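You operate a simulated robot arm through the tools that you are given. There is no shell and no other tool. Be economical: measure what you need, move in short steps, check, and stop when the job is done.

Carry out the task below with a simulated two-armed robot. There is one attempt and no reset: what you move stays moved.

TASK
Cap both open cans and stand them in the small table's red box. Set down upright: red spray can, yellow spray can.
Where things are to end (x, y in the base frame): red spray can within 30 mm of [420, 440]; yellow spray can within 30 mm of [420, 320].

It is judged by the outcome, as a careful person would: the job done as asked, and still so three seconds after it is handed in. It fails if anything else is knocked over, pushed out of place, dropped, spilled or broken. A push-on lid holds only when it is set on centred and level and pressed home; a screw cap is set on level and turned clockwise until tight.

THE ROBOT
Two 7-joint arms with two-finger grippers on one trunk, on a base that drives. Base frame: it is fixed to the floor where the robot stands at the start and does not move with it; the origin is under the middle of the robot, x ahead of it, y to its left, z up; the surface under the hand at the start is at about z = 950. Readings come in mm, rad, newtons and seconds.
The left shoulder is at the start at [33, 175, 1278], the right one opposite. With the tool pointing down near the work surface each hand reaches from about 200 to 840 mm from the robot's upright axis, wherever it stands, measured 20 degrees to its own side. Places, roughly: inside of the small table's red box [400, 400, 1000]. Payload 2.94 kg a hand.
Tool frame (each hand has its own): the origin (TCP) lies between the finger pads and is the grasp point; the fingertips stand 30 mm ahead of it; z points along the fingers, y is the line along which they close. The gripper opens to 138 mm. The gripper's body begins 109 mm behind the TCP.
Orientation is that of the tool frame in the base frame, as a unit quaternion [w, x, y, z]. With the fingers straight down and closing along the base's y, the tool's x points along the base's -x, its y along +y and its z along -z.

THE INTERFACE
- The arms move only by the tool play_rows. It takes "left_motion", "right_motion" or both (then of equal length, played together; a hand with none holds still); each is one flat list of numbers, 7 for each row, row after row: the finger opening in cm, from 0 to 13.8, then the shift along the tool's x, y, z in units of 300 mm (1.0 is 300 mm), then the turn, a rotation vector about the tool's x, y, z in units of 45 degrees (1.0 is 45 degrees). In form: [grip, x, y, z, rx, ry, rz, grip, x, y, z, rx, ry, rz, ...]. A call has 1 to 8 rows; each row is the pose to reach, as a shift and turn from the pose commanded when the call began, along the tool's axes at that moment. A call with a number of a shift or a turn outside -1 to 1 is refused whole. Each row takes 0.2 s and may step no farther than 50 mm and 0.15 rad from the row before; otherwise, or with a gripper value out of range, the whole call is refused. A pose out of reach is approached as far as the arm can. The call stops where the force on the tool passes 40 N (or 10 N more than at its start, if that is more) or the arm is blocked; 0.2 s more then pass. Each finger halts on what it meets, pressing with about 21 N; the grip force reading is that of the motor and also rises with nothing between the fingers. The clock runs only during rows and for 0.2 s after the last one: add rows that repeat a pose to give the fingers time. The reply holds the time, the measured pose of the TCP, the force on the tool along the base axes, the opening and the grip force, in the units named above and with some noise, with the torque about the TCP (base axes, N m) and any sound that the robot's microphone picked up.
- Cameras (640 x 400 px; columns grow to the right, rows downward): "scene" is now at [95.4, 36.3, 1759.5]; the picture's right is [0.44, -0.90, 0.00], its down [-0.68, -0.33, -0.65] and it looks along [0.58, 0.29, -0.76] (base axes); focal length 281 px, centre (320, 200). "left" rides on the left gripper at [71, -19, -146] in its tool frame; the picture's right is [0.26, 0.97, 0.00], its down [-0.85, 0.23, -0.48] and it looks along [-0.46, 0.13, 0.88] (tool axes); focal length 280 px, centre (320, 200). "right" rides on the right gripper at [71, 19, -146] in its tool frame; the picture's right is [-0.26, 0.97, 0.00], its down [-0.85, -0.23, -0.48] and it looks along [-0.46, -0.12, 0.88] (tool axes); focal length 280 px, centre (320, 200). There is no depth. A picture from a camera that has moved, and an enlarged one, comes with that camera's place and axes in the base frame and with its lens. The place of the scene camera against the robot may be out by one fixed shift of up to 25 mm in any direction.
- get_image(camera): a new picture of that camera. No time passes.
- lift_body(by): slides the trunk up (or, below 0, down) by that many mm; the arms and the scene camera ride with it, the base frame stays. It gives what a move gives, with no picture.
- base_move(legs): drives the robot by 1 to 6 legs, each [ahead, turn to the left] in mm and rad, along the robot's own axes; the way and the turn of a leg run together, so that a leg with both is an arc; at most 1500 mm and 3.142 rad a leg. The arms and the cameras ride along, it lands a little off, and it stops where it bumps. It gives what a move gives.
- head_to(pan, tilt): turns the head with the scene camera to pan (to the left, within 2.094 rad either way) and tilt (down, from -0.506 to 1.204), counted from straight ahead of the robot. It gives what a move gives.
- close_up(camera, box): a new picture of the part [left, top, right, bottom] of that camera's present view, enlarged. No time passes.
- finish_job(): hands the job in; it is judged then, once.

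Go step by step. Nothing tells you exact positions but the pictures and the camera data: compare them with the known pose of the tool, close in by small moves and look again before you grip or let go. The budget is 120 turns and 88 pictures, counting those below and the enlarged ones. Unless the task says otherwise, let go and move clear before handing in, and close with one line.

The tools are called after ">>>" by a JSON object that holds its "name" and its "arguments". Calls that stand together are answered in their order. play_rows: Moves the arms, as the interface text tells. Its arguments: {"type":"object","properties":{"left_motion":{"type":"array"},"right_motion":{"type":"array"}},"required":[]} The other tools are called the same way: lift_body (by) slides the trunk up or down; base_move (legs) drives the base; head_to (pan, tilt) turns the head that bears the scene camera; get_image (camera) takes a picture; close_up (camera, box) takes an enlarged picture of a part of a camera's view; finish_job () hands the job in.

At the start:

```text
t: 0.0
left_tcp_pos: [524.3, 375.4, 1368.4]
left_ee_rot: [0.001, -0.001, 1.0, -0.001]
left_contact_force: [0.7, 0.8, 0.1]
left_moment: [-0.01, -0.03, 0.0]
left_width: 138.1
left_gripper_force: 0.2
right_tcp_pos: [580.2, -95.6, 1300.1]
right_ee_rot: [-0.001, 0.0, 1.0, -0.001]
right_contact_force: [0.2, -0.5, -0.9]
right_moment: [-0.01, 0.02, -0.02]
right_width: 138.1
right_gripper_force: 0.0
trunk travel left (down, up): [-450.0, 284.0]
robot x, y, heading: [-4.1, -3.5, 0.004]
head pan, tilt: [0.456, 0.864]
```

scene: 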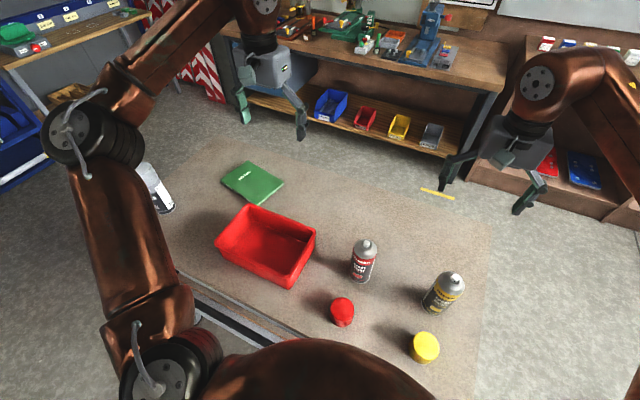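
right: 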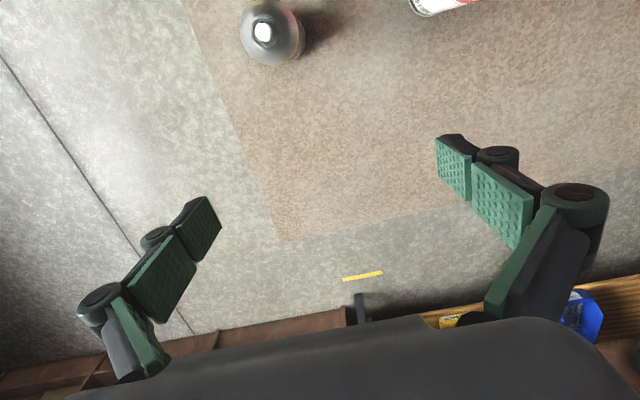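
left: 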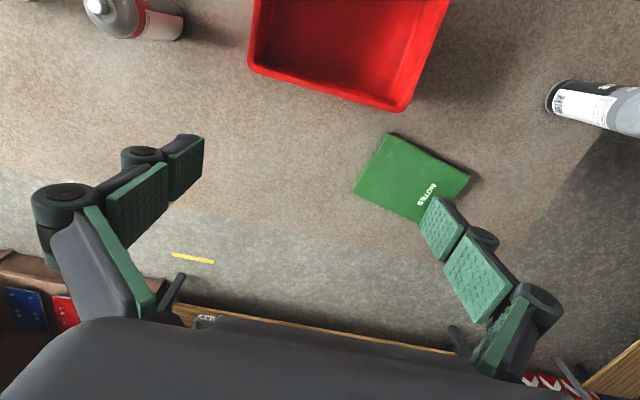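

I see two open spray cans, red at about (480, 94) and yellow at about (495, -128). Their caps lie nearer the robot and the red box is to the left. I'll look closer before moving.

>>> {"name": "close_up", "arguments": {"camera": "scene", "box": [310, 220, 490, 370]}}

>>> {"name": "close_up", "arguments": {"camera": "scene", "box": [200, 150, 380, 300]}}

```text
2.67 times, centred on (400, 295) of scene
camera zoom: at [95.4, 36.3, 1759.5], right [0.44, -0.9, 0.0], down [-0.68, -0.33, -0.65], along [0.58, 0.29, -0.76], focal length 750 px, centre (107, -53)
```

zoom: 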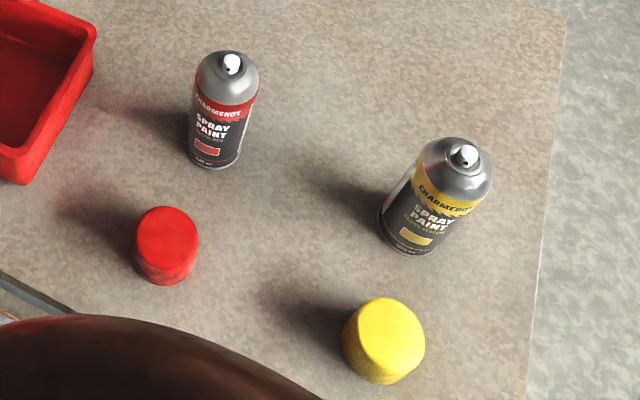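

```text
2.67 times, centred on (290, 225) of scene
camera zoom: at [95.4, 36.3, 1759.5], right [0.44, -0.9, 0.0], down [-0.68, -0.33, -0.65], along [0.58, 0.29, -0.76], focal length 750 px, centre (400, 133)
```

zoom: 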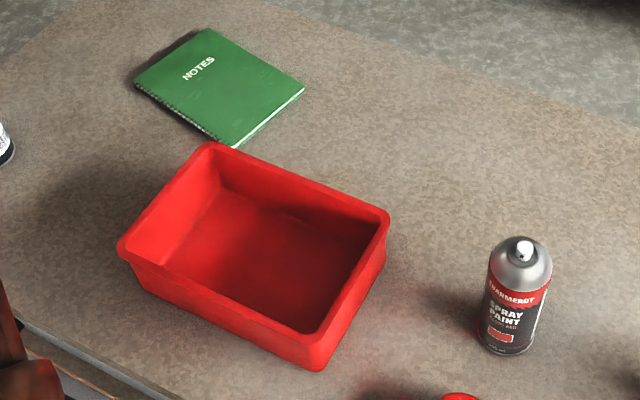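

The caps lie open side down beside their cans. I'll bring each hand above its own can and cap pair and look from the wrist cameras.

>>> {"name": "play_rows", "arguments": {"left_motion": [13.8, 0.05, -0.131, 0.08, 0, 0, 0, 13.8, 0.1, -0.262, 0.16, 0, 0, 0, 13.8, 0.15, -0.393, 0.24, 0, 0, 0, 13.8, 0.2, -0.524, 0.32, 0, 0, 0, 13.8, 0.25, -0.655, 0.4, 0, 0, 0, 13.8, 0.3, -0.786, 0.48, 0, 0, 0, 13.8, 0.347, -0.917, 0.56, 0, 0, 0, 13.8, 0.347, -0.917, 0.56, 0, 0, 0], "right_motion": [13.8, 0.07, -0.014, 0.048, 0, 0, 0, 13.8, 0.14, -0.028, 0.095, 0, 0, 0, 13.8, 0.21, -0.042, 0.143, 0, 0, 0, 13.8, 0.28, -0.056, 0.19, 0, 0, 0, 13.8, 0.35, -0.07, 0.238, 0, 0, 0, 13.8, 0.42, -0.085, 0.285, 0, 0, 0, 13.8, 0.5, -0.1, 0.333, 0, 0, 0, 13.8, 0.5, -0.1, 0.333, 0, 0, 0]}}

>>> {"name": "get_image", "arguments": {"camera": "left"}}

>>> {"name": "get_image", "arguments": {"camera": "right"}}

```text
t: 1.8
left_tcp_pos: [419.1, 101.8, 1199.1]
left_ee_rot: [0.0, -0.002, 1.0, -0.001]
left_contact_force: [0.4, -0.4, 0.7]
left_moment: [-0.04, -0.04, 0.02]
left_width: 137.7
left_gripper_force: 0.0
right_tcp_pos: [430.8, -123.4, 1200.2]
right_ee_rot: [0.0, 0.0, 1.0, 0.001]
right_contact_force: [1.0, 0.5, -0.7]
right_moment: [-0.01, -0.01, -0.03]
right_width: 138.1
right_gripper_force: 0.1
trunk travel left (down, up): [-450.0, 284.0]
robot x, y, heading: [-2.6, 1.4, -0.004]
head pan, tilt: [0.456, 0.864]
```

```text
82 pictures are left
camera left: at [348.5, 83.0, 1346.2], right [-0.26, 0.96, 0.0], down [0.85, 0.23, 0.48], along [0.46, 0.12, -0.88], focal length 280 px, centre (320, 200)
```

left: 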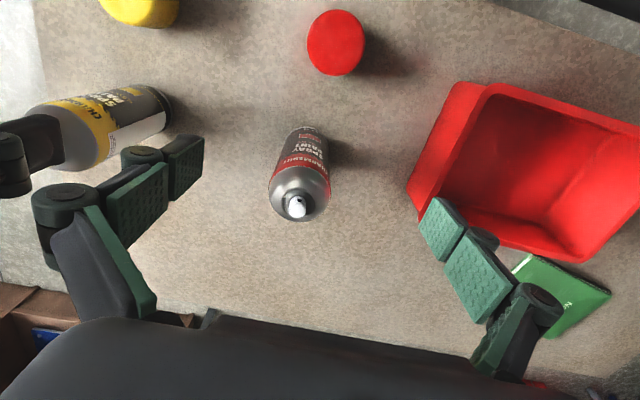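

```text
81 pictures are left
camera right: at [359.0, -104.1, 1346.9], right [0.26, 0.97, 0.0], down [0.85, -0.23, 0.48], along [0.46, -0.12, -0.88], focal length 280 px, centre (320, 200)
```

right: 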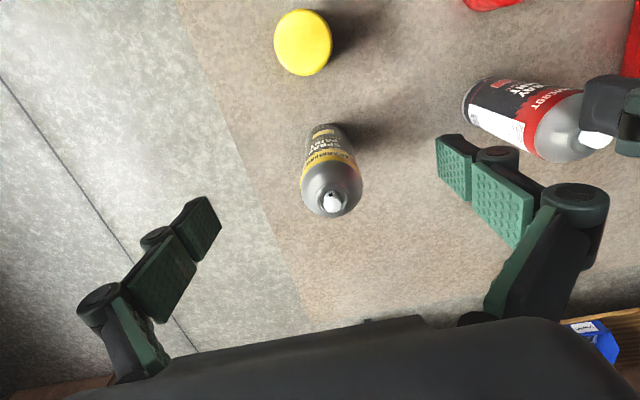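

The red cap is near (338, 97) and the yellow cap near (348, -119). Both cans are about 200 mm tall, at roughly (458, 90) and (466, -123). Next I'll move each hand above its cap.

>>> {"name": "play_rows", "arguments": {"left_motion": [10, 0.09, -0.005, 0.11, 0, 0, 0, 10, 0.18, -0.01, 0.22, 0, 0, 0, 10, 0.27, -0.016, 0.33, 0, 0, 0, 10, 0.27, -0.016, 0.33, 0, 0, 0], "right_motion": [10, 0.09, 0.005, 0.11, 0, 0, 0, 10, 0.18, 0.01, 0.22, 0, 0, 0, 10, 0.277, 0.013, 0.333, 0, 0, 0, 10, 0.277, 0.013, 0.333, 0, 0, 0]}}

>>> {"name": "get_image", "arguments": {"camera": "left"}}

>>> {"name": "get_image", "arguments": {"camera": "right"}}

```text
t: 2.8
left_tcp_pos: [340.1, 94.8, 1099.6]
left_ee_rot: [0.0, -0.001, 1.0, -0.001]
left_contact_force: [0.0, 0.4, 0.0]
left_moment: [-0.02, 0.02, -0.01]
left_width: 100.2
left_gripper_force: 0.0
right_tcp_pos: [348.1, -119.4, 1100.5]
right_ee_rot: [0.0, 0.0, 1.0, 0.001]
right_contact_force: [-0.7, 0.4, -0.9]
right_moment: [-0.01, 0.04, 0.02]
right_width: 100.1
right_gripper_force: 0.0
trunk travel left (down, up): [-450.0, 284.0]
robot x, y, heading: [-1.3, 2.0, 0.005]
head pan, tilt: [0.456, 0.864]
```

```text
80 pictures are left
camera left: at [268.1, 76.4, 1245.6], right [-0.26, 0.96, 0.0], down [0.85, 0.23, 0.48], along [0.46, 0.12, -0.88], focal length 280 px, centre (320, 200)
```

left: 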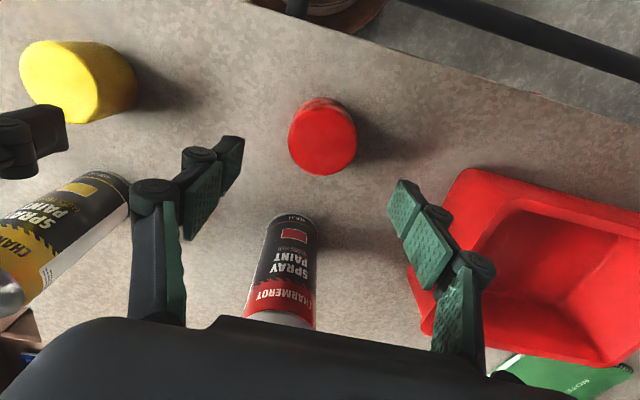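

```text
79 pictures are left
camera right: at [278.0, -100.4, 1246.4], right [0.26, 0.97, 0.0], down [0.85, -0.23, 0.47], along [0.46, -0.12, -0.88], focal length 280 px, centre (320, 200)
```

right: 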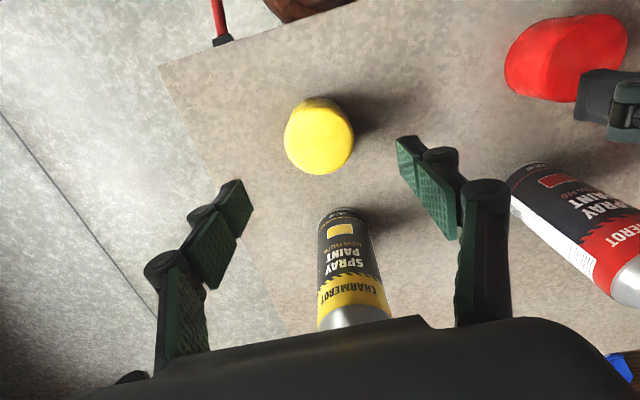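

Both caps are in view below the hands, so I'll zoom in to locate their edges.

>>> {"name": "close_up", "arguments": {"camera": "left", "box": [260, 80, 388, 240]}}

>>> {"name": "close_up", "arguments": {"camera": "right", "box": [260, 80, 388, 240]}}

```text
2.50 times, centred on (324, 160) of left
camera zoom: at [268.1, 76.4, 1245.6], right [-0.26, 0.96, 0.0], down [0.85, 0.23, 0.48], along [0.46, 0.12, -0.88], focal length 701 px, centre (310, 300)
```

zoom: 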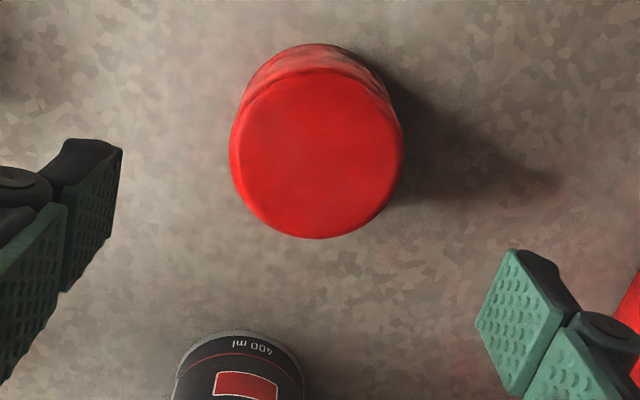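

```text
2.50 times, centred on (324, 160) of right
camera zoom: at [278.0, -100.4, 1246.4], right [0.26, 0.97, 0.0], down [0.85, -0.23, 0.47], along [0.46, -0.12, -0.88], focal length 701 px, centre (310, 300)
```

zoom: 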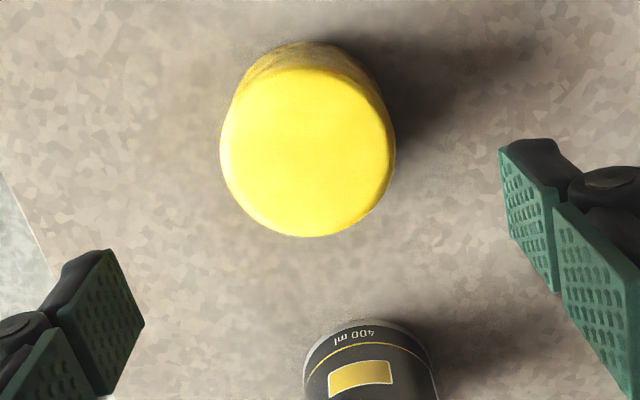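

The red cap top is at about (338, 97, 1000) and the yellow cap top at about (348.5, -119, 1000). I'll descend over both caps and grip them.

>>> {"name": "play_rows", "arguments": {"left_motion": [10, 0.002, 0.002, 0.13, 0, 0, 0, 10, 0.005, 0.005, 0.26, 0, 0, 0, 10, 0.005, 0.005, 0.382, 0, 0, 0, 10, 0.005, 0.005, 0.382, 0, 0, 0, 5, 0.005, 0.005, 0.382, 0, 0, 0, 5, 0.005, 0.005, 0.382, 0, 0, 0, 5, 0.005, 0.005, 0.382, 0, 0, 0, 5, 0.005, 0.005, 0.382, 0, 0, 0], "right_motion": [10, -0.001, 0.002, 0.13, 0, 0, 0, 10, -0.002, 0.003, 0.26, 0, 0, 0, 10, -0.002, 0.003, 0.382, 0, 0, 0, 10, -0.002, 0.003, 0.382, 0, 0, 0, 5, -0.002, 0.003, 0.382, 0, 0, 0, 5, -0.002, 0.003, 0.382, 0, 0, 0, 5, -0.002, 0.003, 0.382, 0, 0, 0, 5, -0.002, 0.003, 0.382, 0, 0, 0]}}

>>> {"name": "get_image", "arguments": {"camera": "left"}}

>>> {"name": "get_image", "arguments": {"camera": "right"}}

```text
t: 4.6
left_tcp_pos: [336.0, 96.3, 985.2]
left_ee_rot: [0.0, -0.001, 1.0, 0.0]
left_contact_force: [0.2, -0.9, 0.5]
left_moment: [0.0, -0.01, -0.04]
left_width: 64.0
left_gripper_force: 20.8
right_tcp_pos: [348.5, -119.7, 985.8]
right_ee_rot: [0.001, 0.0, 1.0, 0.001]
right_contact_force: [-0.2, 0.9, 0.1]
right_moment: [-0.05, -0.03, 0.03]
right_width: 64.6
right_gripper_force: 21.2
trunk travel left (down, up): [-450.0, 284.0]
robot x, y, heading: [2.3, 1.1, -0.001]
head pan, tilt: [0.456, 0.864]
```

```text
76 pictures are left
camera left: at [266.4, 77.9, 1131.6], right [-0.26, 0.96, 0.0], down [0.85, 0.23, 0.48], along [0.46, 0.12, -0.88], focal length 280 px, centre (320, 200)
```

left: 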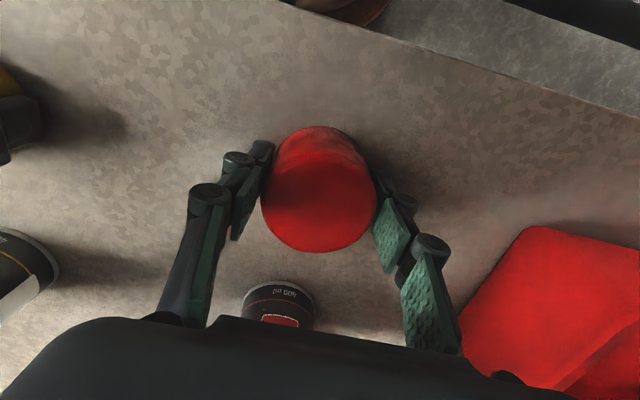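

```text
75 pictures are left
camera right: at [277.8, -100.3, 1131.6], right [0.26, 0.97, 0.0], down [0.85, -0.23, 0.48], along [0.46, -0.12, -0.88], focal length 280 px, centre (320, 200)
```

right: 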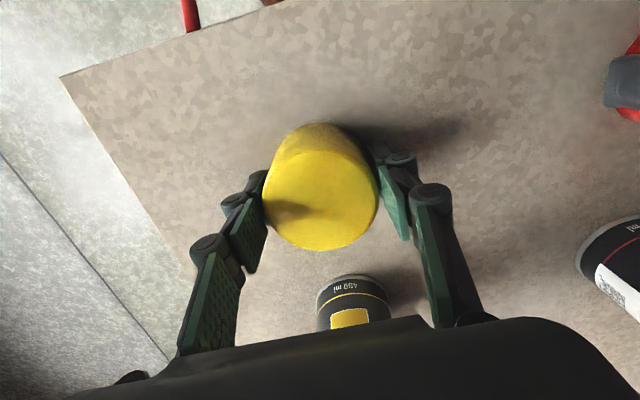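

Both caps are gripped at about 64 mm. I'll lift them well above the can tops and use each hand's camera to view the other can.

>>> {"name": "play_rows", "arguments": {"left_motion": [5, 0, 0, -0.12, 0, 0, 0, 5, 0, 0, -0.27, 0, 0, 0, 5, 0, 0, -0.42, 0, 0, 0, 5, 0, 0, -0.57, 0, 0, 0, 5, 0, 0, -0.72, 0, 0, 0, 5, 0, 0, -0.88, 0, 0, 0, 5, 0, 0, -0.88, 0, 0, 0], "right_motion": [5, 0, 0, -0.12, 0, 0, 0, 5, 0, 0, -0.27, 0, 0, 0, 5, 0, 0, -0.42, 0, 0, 0, 5, 0, 0, -0.57, 0, 0, 0, 5, 0, 0, -0.72, 0, 0, 0, 5, 0, 0, -0.88, 0, 0, 0, 5, 0, 0, -0.88, 0, 0, 0]}}

>>> {"name": "get_image", "arguments": {"camera": "left"}}

>>> {"name": "get_image", "arguments": {"camera": "right"}}

```text
t: 6.2
left_tcp_pos: [338.6, 96.9, 1249.2]
left_ee_rot: [-0.001, -0.001, 1.0, 0.0]
left_contact_force: [0.6, -0.3, -0.2]
left_moment: [0.01, 0.01, 0.0]
left_width: 64.8
left_gripper_force: 20.8
right_tcp_pos: [349.4, -119.5, 1248.2]
right_ee_rot: [0.0, -0.001, 1.0, 0.001]
right_contact_force: [0.1, 0.0, 0.3]
right_moment: [-0.04, 0.01, 0.0]
right_width: 64.4
right_gripper_force: 21.1
trunk travel left (down, up): [-450.0, 284.0]
robot x, y, heading: [-0.2, -2.2, 0.001]
head pan, tilt: [0.456, 0.864]
```

```text
74 pictures are left
camera left: at [267.2, 78.1, 1395.3], right [-0.26, 0.96, 0.0], down [0.85, 0.23, 0.47], along [0.46, 0.12, -0.88], focal length 280 px, centre (320, 200)
```

left: 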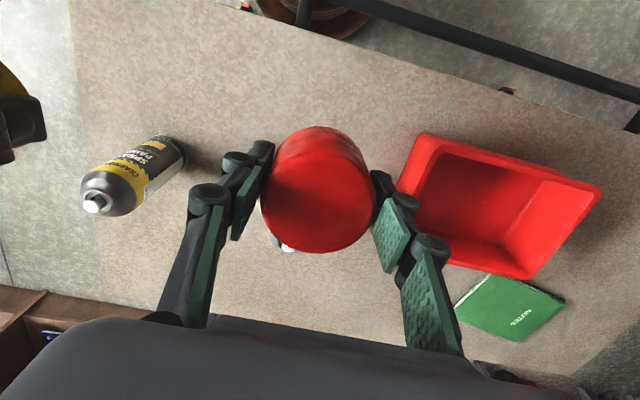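

```text
73 pictures are left
camera right: at [278.2, -99.8, 1393.8], right [0.26, 0.97, 0.0], down [0.85, -0.23, 0.47], along [0.46, -0.12, -0.88], focal length 280 px, centre (320, 200)
```

right: 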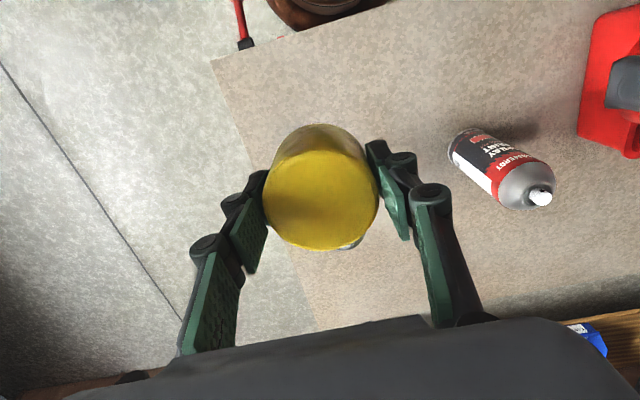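

>>> {"name": "close_up", "arguments": {"camera": "left", "box": [70, 125, 198, 225]}}

>>> {"name": "close_up", "arguments": {"camera": "right", "box": [440, 120, 568, 220]}}

```text
4.00 times, centred on (134, 175) of left
camera zoom: at [267.2, 78.1, 1395.3], right [-0.26, 0.96, 0.0], down [0.85, 0.23, 0.47], along [0.46, 0.12, -0.88], focal length 1122 px, centre (1064, 300)
```

zoom: 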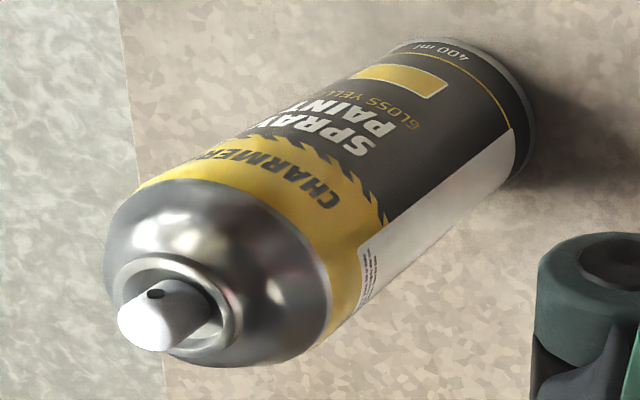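

```text
4.00 times, centred on (504, 170) of right
camera zoom: at [278.2, -99.8, 1393.8], right [0.26, 0.97, 0.0], down [0.85, -0.23, 0.47], along [0.46, -0.12, -0.88], focal length 1122 px, centre (-416, 320)
```

zoom: 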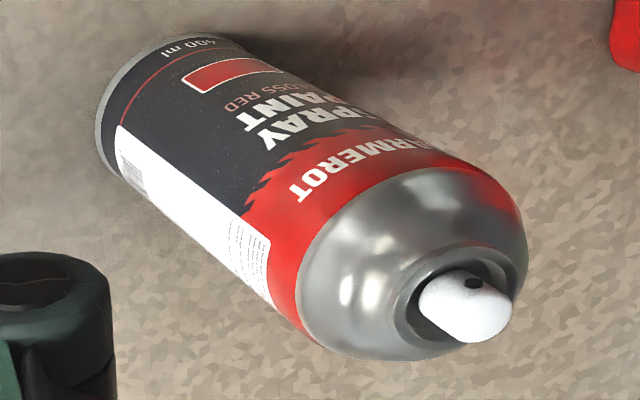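

The can axes come out at about red (477, 95.5) and yellow (480.5, -125), with the nozzle tops at z≈1125. I'll check how the caps sit in the fingers.

>>> {"name": "close_up", "arguments": {"camera": "left", "box": [240, 110, 400, 260]}}

>>> {"name": "close_up", "arguments": {"camera": "right", "box": [240, 110, 400, 260]}}

>>> {"name": "get_image", "arguments": {"camera": "scene"}}

```text
2.67 times, centred on (320, 185) of left
camera zoom: at [267.2, 78.1, 1395.3], right [-0.26, 0.96, 0.0], down [0.85, 0.23, 0.47], along [0.46, 0.12, -0.88], focal length 748 px, centre (320, 240)
```

zoom: 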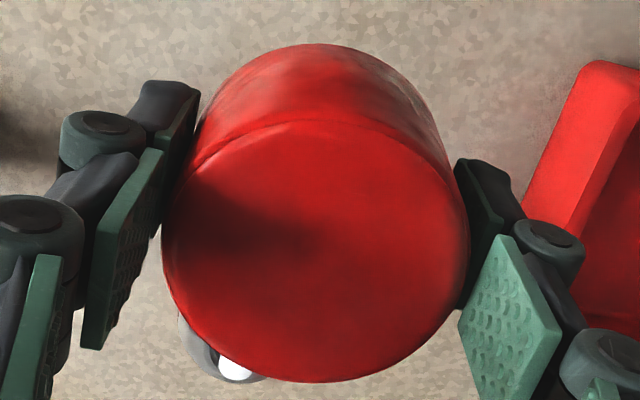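

```text
2.67 times, centred on (320, 185) of right
camera zoom: at [278.2, -99.8, 1393.8], right [0.26, 0.97, 0.0], down [0.85, -0.23, 0.47], along [0.46, -0.12, -0.88], focal length 748 px, centre (320, 240)
```

zoom: 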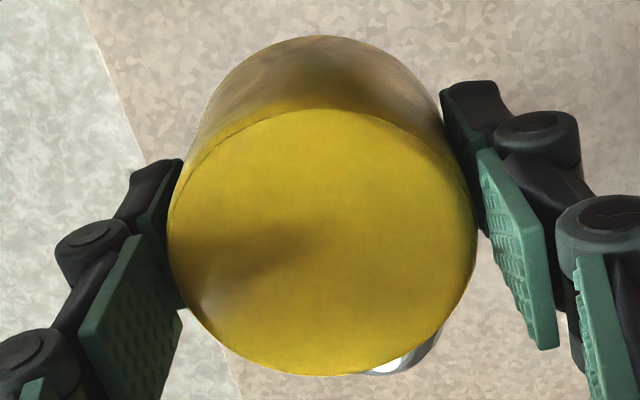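

```text
68 pictures are left
camera scene: at [96.4, 35.8, 1759.3], right [0.44, -0.9, 0.0], down [-0.68, -0.33, -0.65], along [0.58, 0.29, -0.76], focal length 281 px, centre (320, 200)
```

scene: 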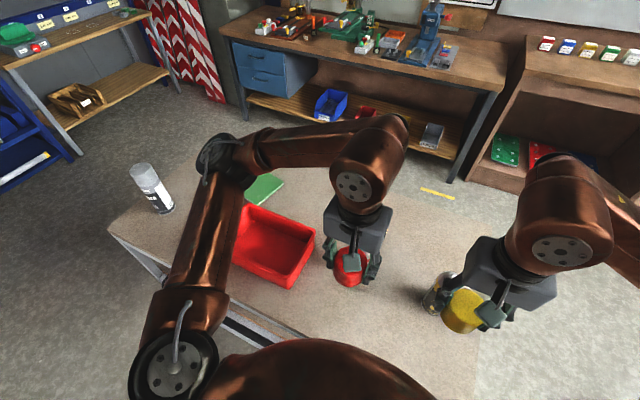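

The red cap sits about 2 mm forward in its grip and the yellow one is nearly centred. I'll hover the caps just above their cans and check with the cameras.

>>> {"name": "play_rows", "arguments": {"left_motion": [5, -0.12, 0, 0, 0, 0, 0, 5, -0.24, 0, 0, 0, 0, 0, 5, -0.36, 0, 0, 0, 0, 0, 5, -0.457, -0.004, 0, 0, 0, 0, 5, -0.457, -0.004, 0.1, 0, 0, 0, 5, -0.457, -0.004, 0.2, 0, 0, 0, 5, -0.457, -0.004, 0.213, 0, 0, 0, 5, -0.457, -0.004, 0.213, 0, 0, 0], "right_motion": [5, -0.12, 0, 0, 0, 0, 0, 5, -0.24, 0, 0, 0, 0, 0, 5, -0.36, -0.01, 0, 0, 0, 0, 5, -0.438, -0.018, 0, 0, 0, 0, 5, -0.438, -0.018, 0.1, 0, 0, 0, 5, -0.438, -0.018, 0.2, 0, 0, 0, 5, -0.438, -0.018, 0.212, 0, 0, 0, 5, -0.438, -0.018, 0.212, 0, 0, 0]}}

>>> {"name": "get_image", "arguments": {"camera": "left"}}

>>> {"name": "get_image", "arguments": {"camera": "right"}}

>>> {"name": "get_image", "arguments": {"camera": "scene"}}

```text
t: 8.0
left_tcp_pos: [474.7, 95.2, 1186.2]
left_ee_rot: [-0.001, -0.001, 1.0, 0.001]
left_contact_force: [-0.1, 0.1, -0.1]
left_moment: [0.01, 0.0, 0.01]
left_width: 64.1
left_gripper_force: 21.4
right_tcp_pos: [478.7, -126.0, 1185.8]
right_ee_rot: [0.0, 0.001, 1.0, 0.0]
right_contact_force: [0.7, 0.1, 0.4]
right_moment: [0.02, 0.01, -0.01]
right_width: 64.4
right_gripper_force: 20.8
trunk travel left (down, up): [-450.0, 284.0]
robot x, y, heading: [3.2, -1.5, -0.0]
head pan, tilt: [0.456, 0.864]
```

```text
67 pictures are left
camera left: at [404.2, 76.5, 1332.1], right [-0.26, 0.96, 0.0], down [0.85, 0.23, 0.48], along [0.46, 0.12, -0.88], focal length 280 px, centre (320, 200)
```

left: 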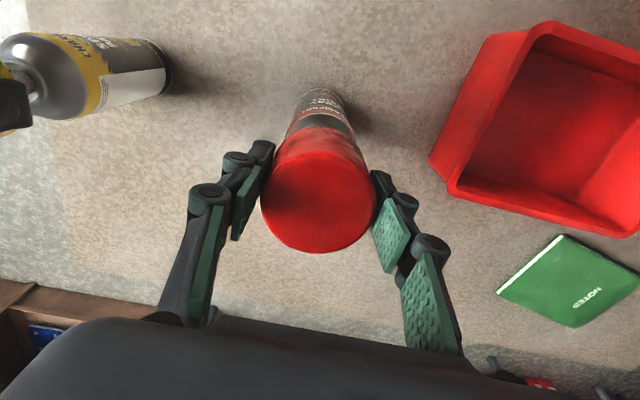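

```text
66 pictures are left
camera right: at [407.9, -106.7, 1331.8], right [0.26, 0.97, 0.0], down [0.85, -0.23, 0.47], along [0.46, -0.12, -0.88], focal length 280 px, centre (320, 200)
```

right: 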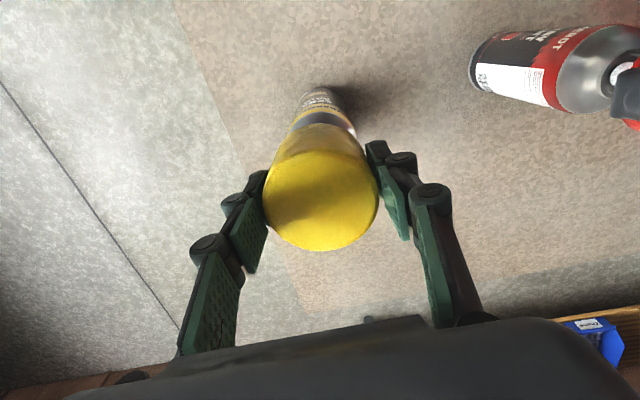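

```text
65 pictures are left
camera scene: at [95.9, 35.9, 1759.5], right [0.44, -0.9, 0.0], down [-0.68, -0.33, -0.65], along [0.58, 0.29, -0.76], focal length 281 px, centre (320, 200)
```

scene: 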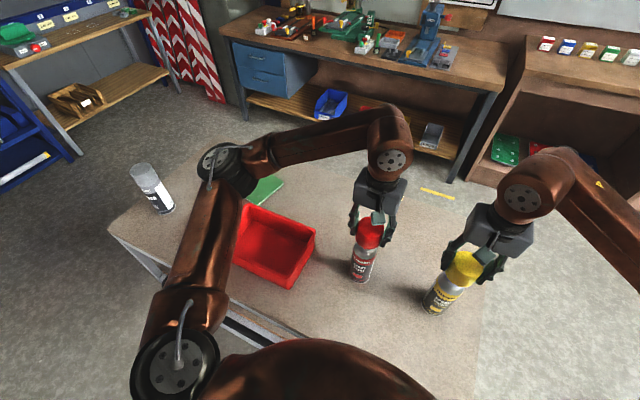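

>>> {"name": "close_up", "arguments": {"camera": "scene", "box": [330, 190, 410, 290]}}

>>> {"name": "close_up", "arguments": {"camera": "scene", "box": [410, 230, 510, 330]}}

>>> {"name": "close_up", "arguments": {"camera": "left", "box": [240, 70, 400, 170]}}

>>> {"name": "close_up", "arguments": {"camera": "right", "box": [240, 70, 400, 170]}}

```text
4.00 times, centred on (370, 240) of scene
camera zoom: at [95.9, 35.9, 1759.5], right [0.44, -0.9, 0.0], down [-0.68, -0.33, -0.65], along [0.58, 0.29, -0.76], focal length 1125 px, centre (120, 40)
```

zoom: 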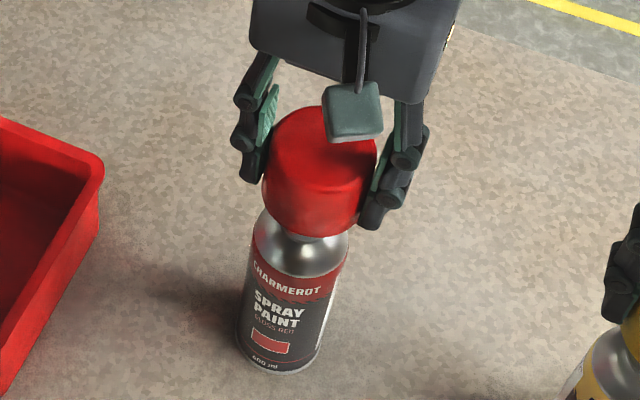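

```text
4.00 times, centred on (460, 280) of scene
camera zoom: at [95.9, 35.9, 1759.5], right [0.44, -0.9, 0.0], down [-0.68, -0.33, -0.65], along [0.58, 0.29, -0.76], focal length 1125 px, centre (-240, -120)
```

zoom: 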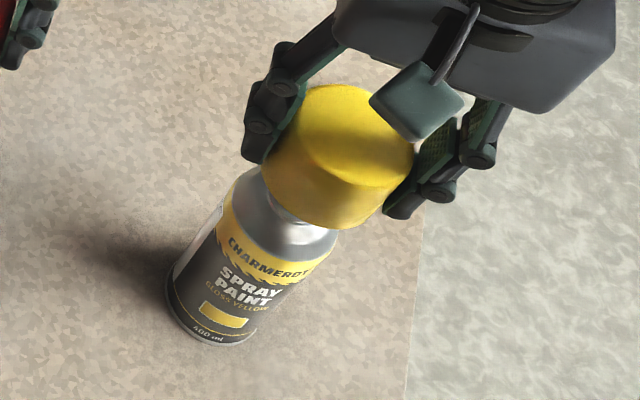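

```text
4.00 times, centred on (320, 120) of left
camera zoom: at [404.2, 76.5, 1332.1], right [-0.26, 0.96, 0.0], down [0.85, 0.23, 0.48], along [0.46, 0.12, -0.88], focal length 1122 px, centre (320, 520)
```

zoom: 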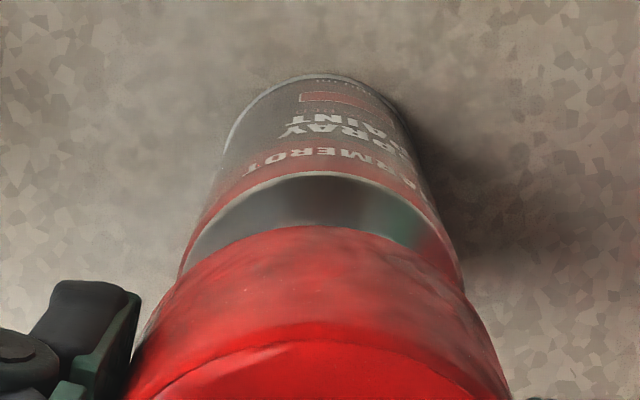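

```text
4.00 times, centred on (320, 120) of right
camera zoom: at [407.9, -106.7, 1331.8], right [0.26, 0.97, 0.0], down [0.85, -0.23, 0.47], along [0.46, -0.12, -0.88], focal length 1122 px, centre (320, 520)
```

zoom: 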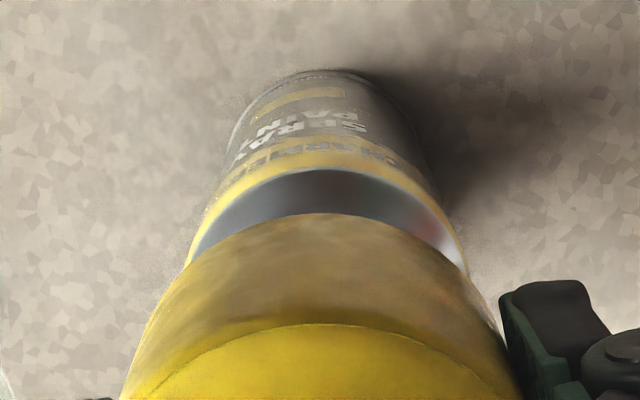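

The side views show both caps lined up with the can axes. I'll lower both by 45 mm and check the forces.

>>> {"name": "play_rows", "arguments": {"left_motion": [5, -0.001, 0, 0.03, 0, 0, 0, 5, -0.001, 0, 0.06, 0, 0, 0, 5, -0.001, 0, 0.09, 0, 0, 0, 5, -0.001, 0, 0.12, 0, 0, 0, 5, -0.001, 0, 0.15, 0, 0, 0, 5, -0.001, 0, 0.15, 0, 0, 0], "right_motion": [5, -0.001, 0, 0.03, 0, 0, 0, 5, -0.001, 0, 0.06, 0, 0, 0, 5, -0.001, 0, 0.09, 0, 0, 0, 5, -0.001, 0, 0.12, 0, 0, 0, 5, -0.001, 0, 0.15, 0, 0, 0, 5, -0.001, 0, 0.15, 0, 0, 0]}}

>>> {"name": "close_up", "arguments": {"camera": "scene", "box": [330, 190, 410, 290]}}

>>> {"name": "close_up", "arguments": {"camera": "scene", "box": [410, 230, 510, 330]}}

```text
t: 9.4
left_tcp_pos: [474.9, 94.9, 1141.0]
left_ee_rot: [0.0, -0.001, 1.0, -0.001]
left_contact_force: [-0.6, -0.1, -0.1]
left_moment: [0.0, 0.0, 0.0]
left_width: 64.3
left_gripper_force: 20.9
right_tcp_pos: [479.4, -126.6, 1140.1]
right_ee_rot: [-0.001, 0.001, 1.0, 0.0]
right_contact_force: [-0.4, -0.8, 0.0]
right_moment: [0.02, -0.02, 0.06]
right_width: 64.5
right_gripper_force: 20.4
trunk travel left (down, up): [-450.0, 284.0]
robot x, y, heading: [0.6, 3.6, 0.0]
head pan, tilt: [0.456, 0.864]
```

```text
4.00 times, centred on (370, 240) of scene
camera zoom: at [95.2, 35.9, 1759.5], right [0.44, -0.9, 0.0], down [-0.68, -0.33, -0.65], along [0.58, 0.29, -0.76], focal length 1125 px, centre (120, 40)
```

zoom: 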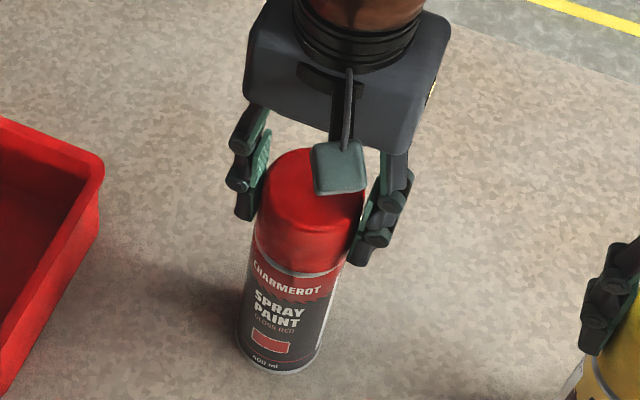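

```text
4.00 times, centred on (460, 280) of scene
camera zoom: at [95.2, 35.9, 1759.5], right [0.44, -0.9, 0.0], down [-0.68, -0.33, -0.65], along [0.58, 0.29, -0.76], focal length 1125 px, centre (-240, -120)
```

zoom: 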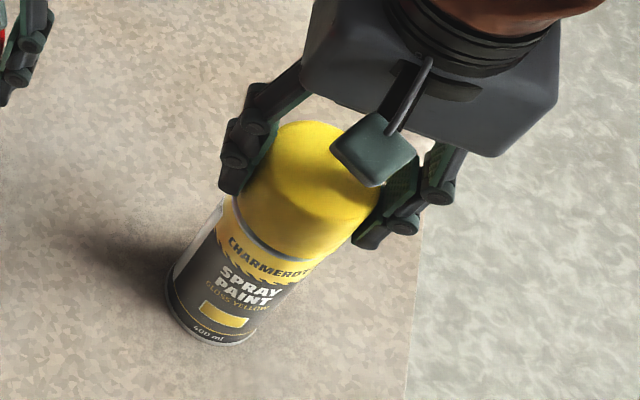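

The caps hang just above the shoulder seats with no contact yet. I'll press the red one down in small steps.

>>> {"name": "play_rows", "arguments": {"left_motion": [5, 0, 0, 0.01, 0, 0, 0, 5, 0, 0, 0.02, 0, 0, 0, 5, 0, 0, 0.03, 0, 0, 0, 5, 0, 0, 0.04, 0, 0, 0, 5, 0, 0, 0.05, 0, 0, 0, 5, 0, 0, 0.06, 0, 0, 0, 5, 0, 0, 0.07, 0, 0, 0, 5, 0, 0, 0.08, 0, 0, 0]}}

>>> {"name": "close_up", "arguments": {"camera": "scene", "box": [330, 190, 410, 290]}}

```text
t: 11.0
left_tcp_pos: [476.1, 94.9, 1124.1]
left_ee_rot: [0.002, -0.001, 1.0, 0.0]
left_contact_force: [-3.9, 3.3, 16.4]
left_moment: [0.63, 0.07, 0.15]
left_width: 64.5
left_gripper_force: 20.8
right_tcp_pos: [479.2, -126.8, 1141.2]
right_ee_rot: [-0.001, -0.002, 1.0, 0.0]
right_contact_force: [-0.2, -0.2, 0.5]
right_moment: [0.01, 0.02, 0.0]
right_width: 64.1
right_gripper_force: 20.6
trunk travel left (down, up): [-450.0, 284.0]
robot x, y, heading: [-0.0, 0.6, 0.002]
head pan, tilt: [0.456, 0.864]
stopped in row 8 (left hand): the force on the tool passed its limit at 44 N (the readings are from after the stop); the commanded pose is now the measured one
```

```text
4.00 times, centred on (370, 240) of scene
camera zoom: at [94.7, 35.8, 1759.4], right [0.44, -0.9, 0.0], down [-0.68, -0.33, -0.65], along [0.58, 0.29, -0.76], focal length 1125 px, centre (120, 40)
```

zoom: 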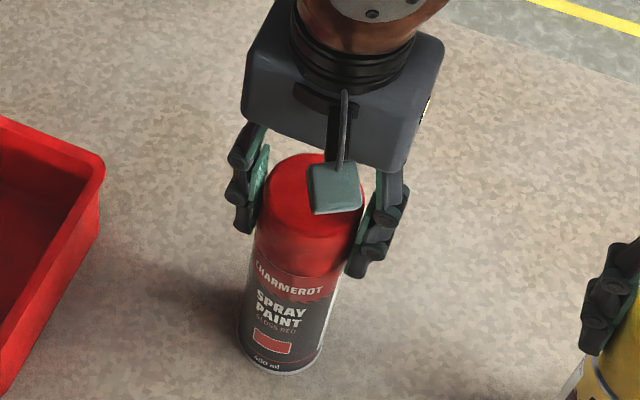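

The red cap met 44 N without a click, and the moment suggests its +y rim is catching. I'll take a closer look.

>>> {"name": "close_up", "arguments": {"camera": "left", "box": [240, 70, 400, 170]}}

>>> {"name": "close_up", "arguments": {"camera": "right", "box": [512, 0, 640, 100]}}

>>> {"name": "close_up", "arguments": {"camera": "scene", "box": [355, 225, 395, 265]}}

```text
4.00 times, centred on (320, 120) of left
camera zoom: at [403.7, 76.2, 1270.3], right [-0.26, 0.96, 0.0], down [0.85, 0.23, 0.48], along [0.46, 0.12, -0.88], focal length 1122 px, centre (320, 520)
```

zoom: 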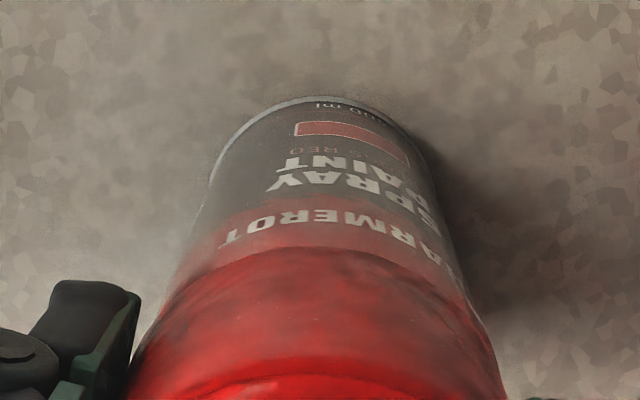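

```text
4.00 times, centred on (576, 50) of right
camera zoom: at [408.9, -107.1, 1287.2], right [0.26, 0.97, 0.0], down [0.85, -0.23, 0.47], along [0.46, -0.12, -0.88], focal length 1122 px, centre (-704, 800)
```

zoom: 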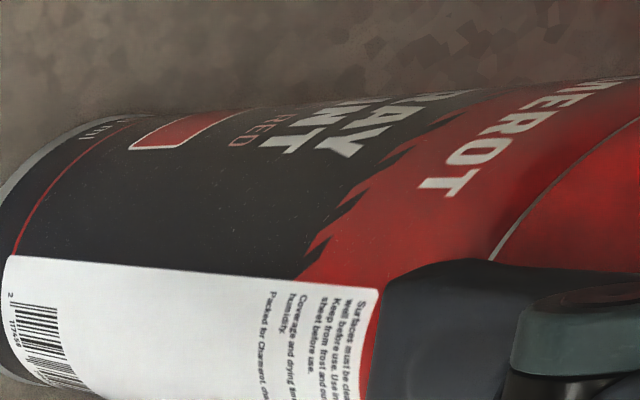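

```text
10.00 times, centred on (375, 245) of scene
camera zoom: at [94.7, 35.8, 1759.4], right [0.44, -0.9, 0.0], down [-0.68, -0.33, -0.65], along [0.58, 0.29, -0.76], focal length 2812 px, centre (-230, -250)
```

zoom: 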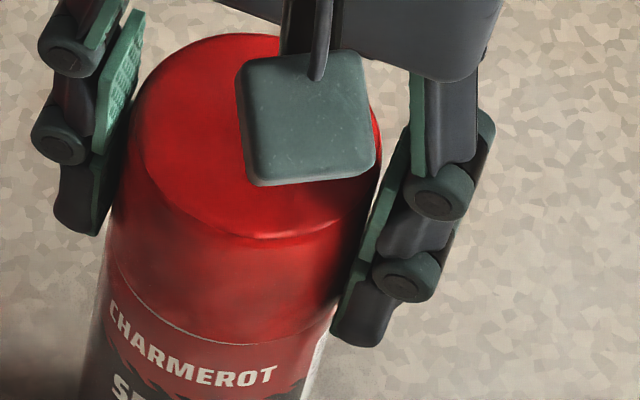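

It looks almost flush with a thin silver line left. I'll ease off, shift about 1 mm the way the reaction pushes, and press again.

>>> {"name": "play_rows", "arguments": {"left_motion": [5, 0.003, 0.003, -0.008, 0, 0, 0, 5, 0.003, 0.003, -0.008, 0, 0, 0, 5, 0.003, 0.003, 0.0, 0, 0, 0, 5, 0.003, 0.003, 0.006, 0, 0, 0, 5, 0.003, 0.003, 0.012, 0, 0, 0, 5, 0.003, 0.003, 0.018, 0, 0, 0, 5, 0.003, 0.003, 0.024, 0, 0, 0, 5, 0.003, 0.003, 0.03, 0, 0, 0]}}

>>> {"name": "close_up", "arguments": {"camera": "scene", "box": [355, 225, 395, 265]}}

```text
t: 12.2
left_tcp_pos: [474.9, 95.5, 1124.0]
left_ee_rot: [0.006, -0.001, 1.0, -0.003]
left_contact_force: [-3.5, 0.2, 14.1]
left_moment: [0.5, 0.03, 0.08]
left_width: 64.3
left_gripper_force: 20.8
right_tcp_pos: [480.4, -127.1, 1140.9]
right_ee_rot: [-0.001, 0.0, 1.0, 0.0]
right_contact_force: [-0.3, 0.0, -0.3]
right_moment: [-0.01, 0.03, -0.01]
right_width: 64.6
right_gripper_force: 21.3
trunk travel left (down, up): [-450.0, 284.0]
robot x, y, heading: [-0.8, 1.4, 0.001]
head pan, tilt: [0.456, 0.864]
stopped in row 5 (left hand): the force on the tool passed its limit at 43 N (the readings are from after the stop); the commanded pose is now the measured one
```

```text
10.00 times, centred on (375, 245) of scene
camera zoom: at [94.9, 35.8, 1759.4], right [0.44, -0.9, 0.0], down [-0.68, -0.33, -0.65], along [0.58, 0.29, -0.76], focal length 2812 px, centre (-230, -250)
```

zoom: 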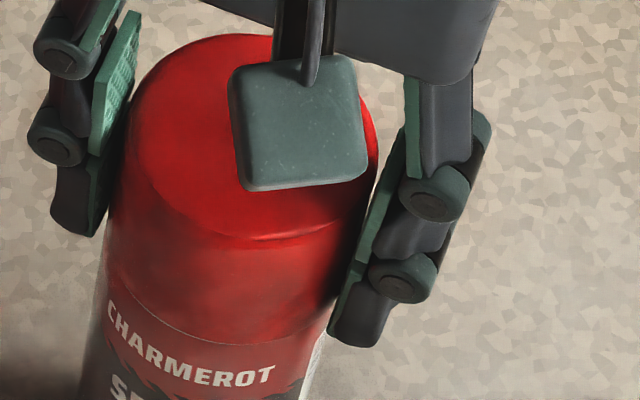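

The silver line is gone. I'll release, rise, close the fingers and look at the cap before pressing its centre with the fingertips.

>>> {"name": "play_rows", "arguments": {"left_motion": [6.8, 0, 0, 0, 0, 0, 0, 9, 0, 0, 0, 0, 0, 0, 9, 0, 0, 0, 0, 0, 0, 9, 0, 0, -0.12, 0, 0, 0, 9, 0, 0, -0.25, 0, 0, 0, 3, 0, 0, -0.35, 0, 0, 0, 0, 0, 0, -0.35, 0, 0, 0, 0, 0, 0, -0.35, 0, 0, 0]}}

>>> {"name": "get_image", "arguments": {"camera": "left"}}

>>> {"name": "close_up", "arguments": {"camera": "scene", "box": [335, 215, 395, 290]}}

>>> {"name": "get_image", "arguments": {"camera": "right"}}

```text
t: 14.0
left_tcp_pos: [475.3, 95.2, 1230.7]
left_ee_rot: [0.005, -0.002, 1.0, -0.002]
left_contact_force: [0.7, 0.0, 0.1]
left_moment: [-0.02, 0.0, -0.02]
left_width: 19.8
left_gripper_force: 0.7
right_tcp_pos: [480.7, -126.2, 1141.4]
right_ee_rot: [0.0, 0.0, 1.0, 0.0]
right_contact_force: [0.0, 0.6, -0.6]
right_moment: [0.03, -0.01, 0.02]
right_width: 64.5
right_gripper_force: 21.2
trunk travel left (down, up): [-450.0, 284.0]
robot x, y, heading: [0.2, -1.5, 0.001]
head pan, tilt: [0.456, 0.864]
heard: snap
```

```text
53 pictures are left
camera left: at [401.1, 77.8, 1376.0], right [-0.27, 0.96, -0.01], down [0.84, 0.24, 0.48], along [0.47, 0.12, -0.88], focal length 280 px, centre (320, 200)
```

left: 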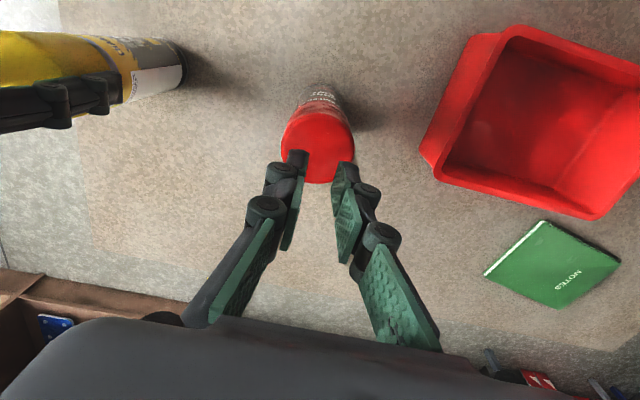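

```text
5.33 times, centred on (365, 252) of scene
camera zoom: at [95.3, 35.9, 1759.5], right [0.44, -0.9, 0.0], down [-0.68, -0.33, -0.65], along [0.58, 0.29, -0.76], focal length 1500 px, centre (80, -80)
```

zoom: 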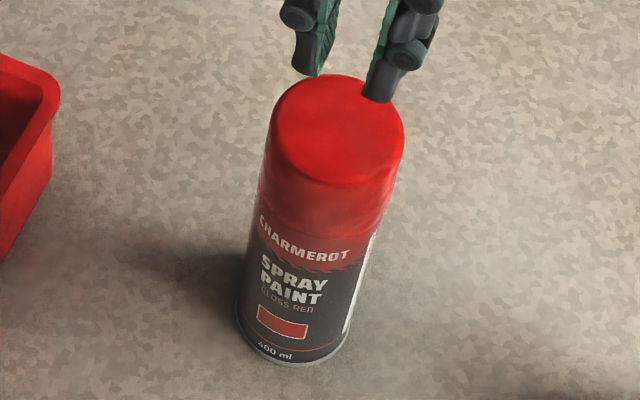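

```text
51 pictures are left
camera right: at [409.4, -107.0, 1287.3], right [0.26, 0.97, 0.0], down [0.85, -0.23, 0.48], along [0.46, -0.12, -0.88], focal length 280 px, centre (320, 200)
```

right: 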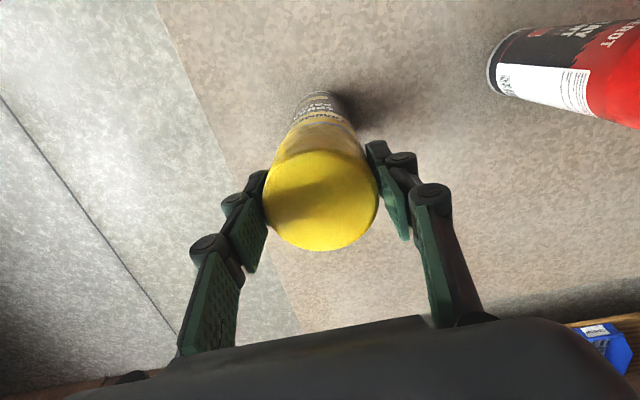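

A snap was heard and the red cap sits level. Now I'll press the yellow cap the same way.

>>> {"name": "play_rows", "arguments": {"right_motion": [5, 0, 0, 0.01, 0, 0, 0, 5, 0, 0, 0.02, 0, 0, 0, 5, 0, 0, 0.03, 0, 0, 0, 5, 0, 0, 0.04, 0, 0, 0, 5, 0, 0, 0.05, 0, 0, 0, 5, 0, 0, 0.06, 0, 0, 0, 5, 0, 0, 0.07, 0, 0, 0, 5, 0, 0, 0.08, 0, 0, 0]}}

>>> {"name": "close_up", "arguments": {"camera": "scene", "box": [420, 240, 490, 320]}}

```text
t: 15.7
left_tcp_pos: [473.1, 95.5, 1229.9]
left_ee_rot: [0.005, -0.002, 1.0, -0.002]
left_contact_force: [0.6, 0.4, -0.6]
left_moment: [-0.01, 0.06, 0.01]
left_width: 0.1
left_gripper_force: 20.7
right_tcp_pos: [481.3, -126.2, 1124.3]
right_ee_rot: [0.003, 0.0, 1.0, 0.002]
right_contact_force: [-4.7, -2.0, 16.1]
right_moment: [-0.23, 0.17, -0.03]
right_width: 64.3
right_gripper_force: 20.8
trunk travel left (down, up): [-450.0, 284.0]
robot x, y, heading: [0.9, -1.9, 0.001]
head pan, tilt: [0.456, 0.864]
stopped in row 8 (right hand): the force on the tool passed its limit at 44 N (the readings are from after the stop); the commanded pose is now the measured one
```

```text
5.00 times, centred on (455, 280) of scene
camera zoom: at [94.9, 35.8, 1759.4], right [0.44, -0.9, 0.0], down [-0.68, -0.33, -0.65], along [0.58, 0.29, -0.76], focal length 1406 px, centre (-355, -200)
```

zoom: 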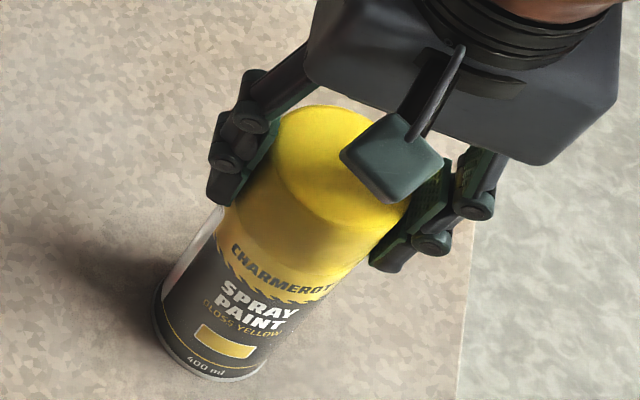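

>>> {"name": "play_rows", "arguments": {"right_motion": [5, 0.003, -0.001, -0.008, 0, 0, 0, 5, 0.003, -0.001, -0.008, 0, 0, 0, 5, 0.003, -0.001, 0.0, 0, 0, 0, 5, 0.003, -0.001, 0.006, 0, 0, 0, 5, 0.003, -0.001, 0.012, 0, 0, 0, 5, 0.003, -0.001, 0.018, 0, 0, 0, 5, 0.003, -0.001, 0.024, 0, 0, 0]}}

>>> {"name": "play_rows", "arguments": {"right_motion": [6.8, 0, 0, 0, 0, 0, 0, 9, 0, 0, 0, 0, 0, 0, 9, 0, 0, 0, 0, 0, 0, 9, 0, 0, -0.12, 0, 0, 0, 9, 0, 0, -0.25, 0, 0, 0, 3, 0, 0, -0.35, 0, 0, 0, 0, 0, 0, -0.35, 0, 0, 0, 0, 0, 0, -0.35, 0, 0, 0]}}

>>> {"name": "close_up", "arguments": {"camera": "scene", "box": [420, 240, 490, 320]}}

>>> {"name": "get_image", "arguments": {"camera": "right"}}

```text
t: 17.0
left_tcp_pos: [473.2, 96.3, 1230.3]
left_ee_rot: [0.005, -0.003, 1.0, -0.002]
left_contact_force: [0.2, -0.3, -0.4]
left_moment: [0.01, 0.02, 0.02]
left_width: 0.0
left_gripper_force: 20.9
right_tcp_pos: [482.0, -126.3, 1123.8]
right_ee_rot: [0.006, 0.0, 1.0, 0.005]
right_contact_force: [-3.5, -0.8, 14.3]
right_moment: [0.07, 0.09, 0.01]
right_width: 64.4
right_gripper_force: 20.6
trunk travel left (down, up): [-450.0, 284.0]
robot x, y, heading: [-1.3, 1.6, 0.004]
head pan, tilt: [0.456, 0.864]
stopped in row 6 (right hand): the force on the tool passed its limit at 43 N (the readings are from after the stop); the commanded pose is now the measured one
```

```text
t: 18.8
left_tcp_pos: [474.1, 95.5, 1231.1]
left_ee_rot: [0.005, -0.001, 1.0, -0.001]
left_contact_force: [-0.1, 0.6, -0.7]
left_moment: [0.02, -0.01, 0.02]
left_width: 0.1
left_gripper_force: 20.9
right_tcp_pos: [481.2, -128.8, 1226.3]
right_ee_rot: [0.006, 0.0, 1.0, 0.004]
right_contact_force: [-0.7, 0.6, 0.8]
right_moment: [-0.01, -0.02, -0.02]
right_width: 20.1
right_gripper_force: 1.5
trunk travel left (down, up): [-450.0, 284.0]
robot x, y, heading: [-1.9, -2.0, 0.0]
head pan, tilt: [0.456, 0.864]
heard: snap
```

```text
5.00 times, centred on (455, 280) of scene
camera zoom: at [95.4, 36.0, 1759.5], right [0.44, -0.9, 0.0], down [-0.68, -0.33, -0.65], along [0.58, 0.29, -0.76], focal length 1406 px, centre (-355, -200)
```

zoom: 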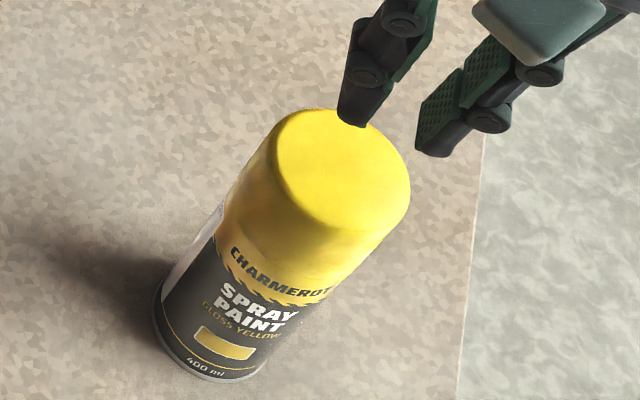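

```text
48 pictures are left
camera right: at [409.2, -110.0, 1373.0], right [0.26, 0.96, 0.01], down [0.84, -0.23, 0.48], along [0.47, -0.12, -0.88], focal length 280 px, centre (320, 200)
```

right: 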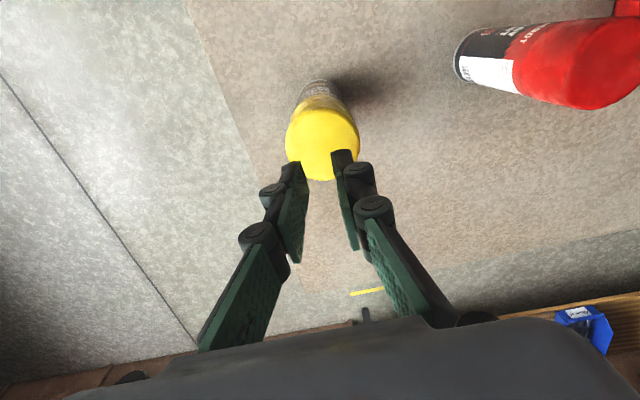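

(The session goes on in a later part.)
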